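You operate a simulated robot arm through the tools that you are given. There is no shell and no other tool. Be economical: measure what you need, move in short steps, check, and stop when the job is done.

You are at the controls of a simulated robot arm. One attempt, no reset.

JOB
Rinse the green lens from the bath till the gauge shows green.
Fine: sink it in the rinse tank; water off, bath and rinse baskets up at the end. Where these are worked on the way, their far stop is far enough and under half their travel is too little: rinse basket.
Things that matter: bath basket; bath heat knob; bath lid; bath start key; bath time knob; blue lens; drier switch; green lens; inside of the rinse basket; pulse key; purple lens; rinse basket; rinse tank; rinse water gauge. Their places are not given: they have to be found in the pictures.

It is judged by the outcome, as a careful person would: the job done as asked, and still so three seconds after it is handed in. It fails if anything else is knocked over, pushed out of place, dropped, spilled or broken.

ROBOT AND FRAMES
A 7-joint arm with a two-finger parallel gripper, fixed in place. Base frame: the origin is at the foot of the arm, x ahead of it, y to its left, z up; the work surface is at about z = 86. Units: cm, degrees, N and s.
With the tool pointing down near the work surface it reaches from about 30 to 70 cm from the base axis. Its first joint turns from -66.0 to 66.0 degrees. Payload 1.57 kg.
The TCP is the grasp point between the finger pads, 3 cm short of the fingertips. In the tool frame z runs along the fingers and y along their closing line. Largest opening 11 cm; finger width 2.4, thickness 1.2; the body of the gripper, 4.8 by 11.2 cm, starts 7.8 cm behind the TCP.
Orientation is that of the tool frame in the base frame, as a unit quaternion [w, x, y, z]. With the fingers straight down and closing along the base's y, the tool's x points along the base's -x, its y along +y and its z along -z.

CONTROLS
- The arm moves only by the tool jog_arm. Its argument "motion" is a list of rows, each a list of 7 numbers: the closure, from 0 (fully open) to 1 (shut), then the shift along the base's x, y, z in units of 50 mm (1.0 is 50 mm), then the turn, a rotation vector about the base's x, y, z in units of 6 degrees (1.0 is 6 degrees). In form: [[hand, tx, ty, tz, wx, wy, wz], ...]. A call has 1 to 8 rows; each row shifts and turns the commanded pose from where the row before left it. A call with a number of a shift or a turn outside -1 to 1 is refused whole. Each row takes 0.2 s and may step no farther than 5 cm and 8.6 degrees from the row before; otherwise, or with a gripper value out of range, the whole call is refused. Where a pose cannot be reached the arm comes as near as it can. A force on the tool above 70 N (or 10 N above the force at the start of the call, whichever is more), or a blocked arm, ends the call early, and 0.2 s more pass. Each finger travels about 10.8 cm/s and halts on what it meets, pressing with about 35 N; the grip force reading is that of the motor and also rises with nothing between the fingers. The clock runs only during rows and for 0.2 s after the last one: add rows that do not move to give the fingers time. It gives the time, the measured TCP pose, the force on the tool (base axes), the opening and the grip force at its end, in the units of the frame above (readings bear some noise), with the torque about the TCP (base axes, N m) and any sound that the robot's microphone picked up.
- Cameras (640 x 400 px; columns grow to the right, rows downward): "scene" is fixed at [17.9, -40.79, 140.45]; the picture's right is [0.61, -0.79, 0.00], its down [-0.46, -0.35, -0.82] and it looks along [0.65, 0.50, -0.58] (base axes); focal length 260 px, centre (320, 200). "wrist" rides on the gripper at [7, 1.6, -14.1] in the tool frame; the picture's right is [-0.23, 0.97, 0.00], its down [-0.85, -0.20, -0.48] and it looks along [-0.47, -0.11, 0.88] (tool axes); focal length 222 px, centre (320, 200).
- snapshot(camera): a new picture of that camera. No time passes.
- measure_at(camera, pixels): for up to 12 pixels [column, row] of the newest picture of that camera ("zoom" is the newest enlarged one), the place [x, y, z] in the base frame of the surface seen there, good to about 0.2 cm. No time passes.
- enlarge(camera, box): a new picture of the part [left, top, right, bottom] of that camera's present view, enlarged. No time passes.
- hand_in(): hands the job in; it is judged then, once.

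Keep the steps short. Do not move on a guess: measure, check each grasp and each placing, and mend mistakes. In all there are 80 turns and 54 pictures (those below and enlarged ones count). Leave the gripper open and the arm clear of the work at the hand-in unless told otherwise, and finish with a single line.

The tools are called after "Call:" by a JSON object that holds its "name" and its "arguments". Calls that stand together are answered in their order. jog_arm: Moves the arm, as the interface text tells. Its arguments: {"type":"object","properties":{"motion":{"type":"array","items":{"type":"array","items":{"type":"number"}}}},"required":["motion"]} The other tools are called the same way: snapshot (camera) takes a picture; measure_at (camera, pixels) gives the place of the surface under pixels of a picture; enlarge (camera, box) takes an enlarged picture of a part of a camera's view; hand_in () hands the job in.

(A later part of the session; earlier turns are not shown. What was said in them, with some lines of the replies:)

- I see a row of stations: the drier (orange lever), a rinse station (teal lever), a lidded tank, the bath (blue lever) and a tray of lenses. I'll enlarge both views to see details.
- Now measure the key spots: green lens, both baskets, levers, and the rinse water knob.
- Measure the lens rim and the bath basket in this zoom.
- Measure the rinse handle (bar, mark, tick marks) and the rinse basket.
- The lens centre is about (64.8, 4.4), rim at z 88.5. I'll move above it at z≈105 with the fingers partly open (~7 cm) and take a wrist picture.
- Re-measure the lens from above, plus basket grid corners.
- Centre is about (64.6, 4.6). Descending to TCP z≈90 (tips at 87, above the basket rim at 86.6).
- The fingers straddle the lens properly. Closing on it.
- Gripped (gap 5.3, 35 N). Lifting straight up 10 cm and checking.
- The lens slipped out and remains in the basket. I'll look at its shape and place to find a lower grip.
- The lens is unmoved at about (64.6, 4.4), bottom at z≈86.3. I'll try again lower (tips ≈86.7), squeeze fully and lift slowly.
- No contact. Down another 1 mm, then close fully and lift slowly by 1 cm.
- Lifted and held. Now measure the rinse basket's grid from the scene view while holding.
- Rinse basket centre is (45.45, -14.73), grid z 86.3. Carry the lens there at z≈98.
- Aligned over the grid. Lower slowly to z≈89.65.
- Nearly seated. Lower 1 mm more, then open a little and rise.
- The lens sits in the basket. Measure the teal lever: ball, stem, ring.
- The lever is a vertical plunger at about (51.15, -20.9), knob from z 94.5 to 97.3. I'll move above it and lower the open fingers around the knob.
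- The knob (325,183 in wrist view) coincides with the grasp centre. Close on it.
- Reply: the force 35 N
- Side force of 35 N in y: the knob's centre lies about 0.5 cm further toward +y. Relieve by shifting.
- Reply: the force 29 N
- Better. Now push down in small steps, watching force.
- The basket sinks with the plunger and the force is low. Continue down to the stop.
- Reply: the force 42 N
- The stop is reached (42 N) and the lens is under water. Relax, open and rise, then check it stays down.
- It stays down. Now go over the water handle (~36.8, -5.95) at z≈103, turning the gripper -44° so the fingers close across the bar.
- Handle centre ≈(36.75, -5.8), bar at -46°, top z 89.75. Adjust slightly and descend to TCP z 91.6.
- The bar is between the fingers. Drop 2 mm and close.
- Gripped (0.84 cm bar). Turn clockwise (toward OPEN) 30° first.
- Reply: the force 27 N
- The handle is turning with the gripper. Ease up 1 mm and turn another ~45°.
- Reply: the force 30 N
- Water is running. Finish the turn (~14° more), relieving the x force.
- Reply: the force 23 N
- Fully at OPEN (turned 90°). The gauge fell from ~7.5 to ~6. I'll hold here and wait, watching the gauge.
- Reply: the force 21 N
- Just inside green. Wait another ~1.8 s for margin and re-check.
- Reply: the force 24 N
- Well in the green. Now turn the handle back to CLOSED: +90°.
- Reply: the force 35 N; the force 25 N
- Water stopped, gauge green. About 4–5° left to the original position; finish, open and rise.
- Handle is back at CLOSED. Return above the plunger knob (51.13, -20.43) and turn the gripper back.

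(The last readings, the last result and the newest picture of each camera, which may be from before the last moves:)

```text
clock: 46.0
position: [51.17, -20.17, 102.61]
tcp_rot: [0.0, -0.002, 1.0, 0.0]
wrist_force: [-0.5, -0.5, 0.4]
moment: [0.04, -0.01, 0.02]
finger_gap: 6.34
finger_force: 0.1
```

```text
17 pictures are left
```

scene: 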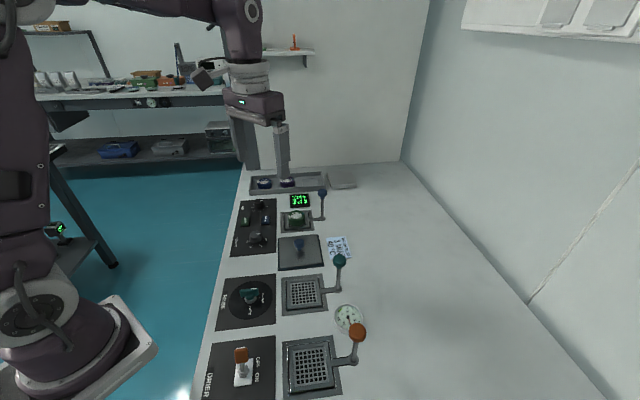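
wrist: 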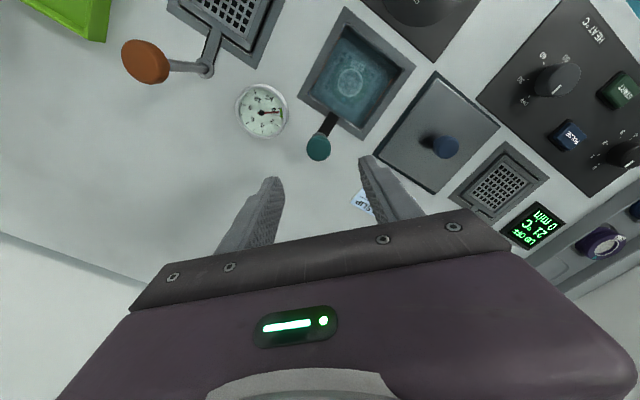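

Knob centred. Descend to TCP z≈92.5 around the knob.

Call:
{"name": "jog_arm", "arguments": {"motion": [[0.42, 0, -0.035, -0.6, 0, 0, 0], [0.42, 0, 0, -0.6, 0, 0, 0], [0.42, 0, 0, -0.4, 0, 0, 0], [0.42, 0, 0, -0.25, 0, 0, 0], [0.42, 0, 0, -0.2, 0, 0, 0], [0.42, 0, 0, 0, 0, 0, 0]]}}

Call:
{"name": "enlarge", "arguments": {"camera": "scene", "box": [285, 240, 385, 320]}}

```text
clock: 47.4
position: [51.31, -20.44, 92.34]
tcp_rot: [0.0, 0.0, 1.0, 0.0]
wrist_force: [-0.4, 0.2, 0.2]
moment: [0.02, -0.02, 0.02]
finger_gap: 6.35
finger_force: 0.0
```

```text
5.00 times, centred on (335, 280) of scene
```

zoom: 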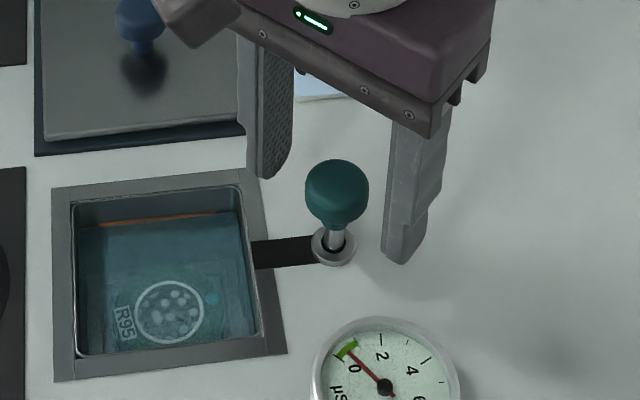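

Call:
{"name": "jog_arm", "arguments": {"motion": [[0.5, 0, 0, -0.06, 0, 0, 0], [0.7, 0, 0, 0, 0, 0, 0], [0.85, 0, 0, 0, 0, 0, 0], [1, 0, 0, 0, 0, 0, 0], [1, 0, 0, 0, 0, 0, 0]]}}

Call:
{"name": "jog_arm", "arguments": {"motion": [[1, 0, 0, 0.08, 0, 0, 0], [1, 0, 0, 0.12, 0, 0, 0], [1, 0, 0, 0.12, 0, 0, 0], [1, 0, 0, 0.12, 0, 0, 0], [1, 0, 0, 0, 0, 0, 0]]}}

Call:
{"name": "enlarge", "arguments": {"camera": "scene", "box": [265, 240, 385, 320]}}

```text
clock: 48.6
position: [51.22, -20.38, 92.13]
tcp_rot: [0.0, 0.0, 1.0, 0.0]
wrist_force: [0.1, 8.8, -0.2]
moment: [0.23, -0.16, 0.02]
finger_gap: 2.89
finger_force: 38.6
```

```text
clock: 49.8
position: [51.25, -20.37, 94.31]
tcp_rot: [-0.001, 0.0, 1.0, 0.001]
wrist_force: [-5.9, 19.0, -2.5]
moment: [0.34, 0.52, 0.0]
finger_gap: 2.87
finger_force: 38.6
```

```text
5.00 times, centred on (325, 280) of scene
```

zoom: 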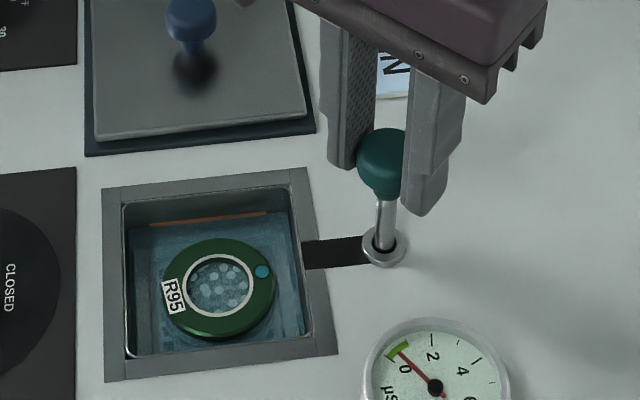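

Coming up with the lens aboard. Continue to the upper stop (~4 cm more).

Call:
{"name": "jog_arm", "arguments": {"motion": [[1, 0, 0.02, 0.14, 0, 0, 0], [1, 0, 0, 0.16, 0, 0, 0], [1, 0, 0, 0.16, 0, 0, 0], [1, 0, 0, 0.14, 0, 0, 0], [1, 0, 0, 0.1, 0, 0, 0], [1, 0, 0, 0.06, 0, 0, 0], [1, 0, 0, 0.04, 0, 0, 0], [1, 0, 0, 0, 0, 0, 0]]}}

Call:
{"name": "enlarge", "arguments": {"camera": "scene", "box": [265, 230, 385, 320]}}

```text
clock: 51.6
position: [51.35, -20.37, 98.28]
tcp_rot: [0.0, 0.001, 1.0, 0.0]
wrist_force: [-0.4, 5.5, -42.2]
moment: [-0.09, 0.08, 0.07]
finger_gap: 2.91
finger_force: 38.7
```

```text
4.44 times, centred on (325, 275) of scene
```

zoom: 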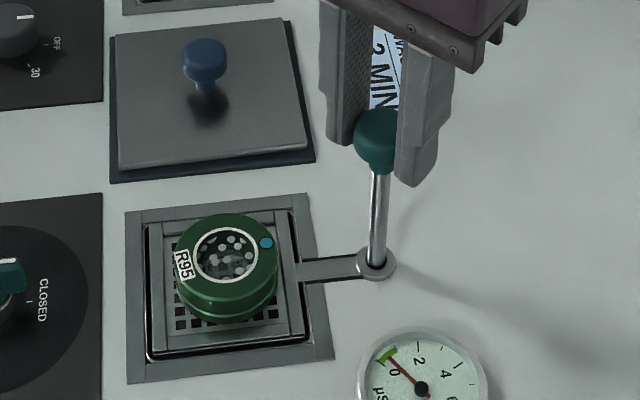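

Top stop reached; basket is up, lens seated, gauge green. Relax, open slowly and lift clear.

Call:
{"name": "jog_arm", "arguments": {"motion": [[1, 0, 0, -0.04, 0, 0, 0], [0.8, 0, 0, 0, 0, 0, 0], [0.6, 0, 0, 0, 0, 0, 0], [0.42, 0, 0, 0, 0, 0, 0], [0.42, 0, 0, 0.4, 0, 0, 0], [0.3, 0, 0, 0.9, 0, 0, 0], [0, 0, 0, 0.9, 0, 0, 0], [0, 0, 0, 0.6, 0, 0, 0]]}}

Call:
{"name": "jog_arm", "arguments": {"motion": [[0, 0, 0.6, 0.4, 0, 0, 0], [0, 0, 0.8, 0, 0, 0, 0], [0, 0, 0.8, 0, 0, 0, 0], [0, 0, 0.6, 0, 0, 0, 0], [0, 0, 0, 0, 0, 0, 0], [0, 0, 0, 0, 0, 0, 0]]}}

Call:
{"name": "enlarge", "arguments": {"camera": "scene", "box": [205, 230, 385, 350]}}

Call:
{"name": "snapshot", "arguments": {"camera": "scene"}}

```text
clock: 53.4
position: [51.4, -20.27, 112.13]
tcp_rot: [0.0, 0.0, 1.0, -0.001]
wrist_force: [0.4, -0.1, 0.3]
moment: [0.0, -0.03, -0.04]
finger_gap: 11.04
finger_force: 0.1
```

```text
clock: 54.8
position: [51.39, -6.48, 114.21]
tcp_rot: [0.0, 0.0, 1.0, 0.0]
wrist_force: [-0.7, -0.9, 0.2]
moment: [-0.03, 0.01, -0.01]
finger_gap: 10.99
finger_force: 0.2
```

```text
3.33 times, centred on (295, 290) of scene
```

zoom: 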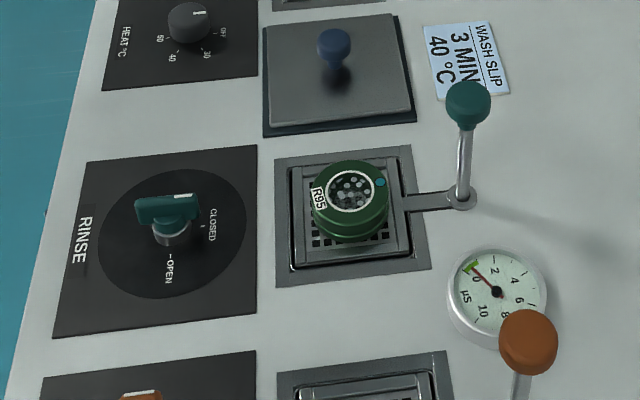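

```text
12 pictures are left
```

scene: 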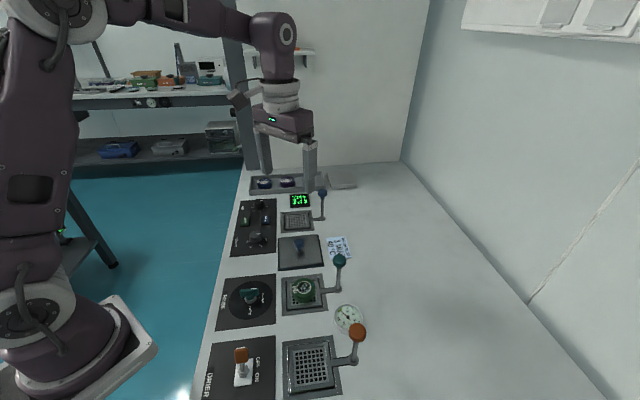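

Everything checks: gauge in green, water CLOSED, both baskets up, the lens seated in the rinse basket, gripper open and clear. Handing in.

Call:
{"name": "hand_in", "arguments": {}}

```text
The job is handed in.
```

The green lens is rinsed: the gauge shows green, the water is off, the bath and rinse baskets are up, and the lens sits in the rinse basket (my first grip slipped, leaving it in the bath basket; the second held).
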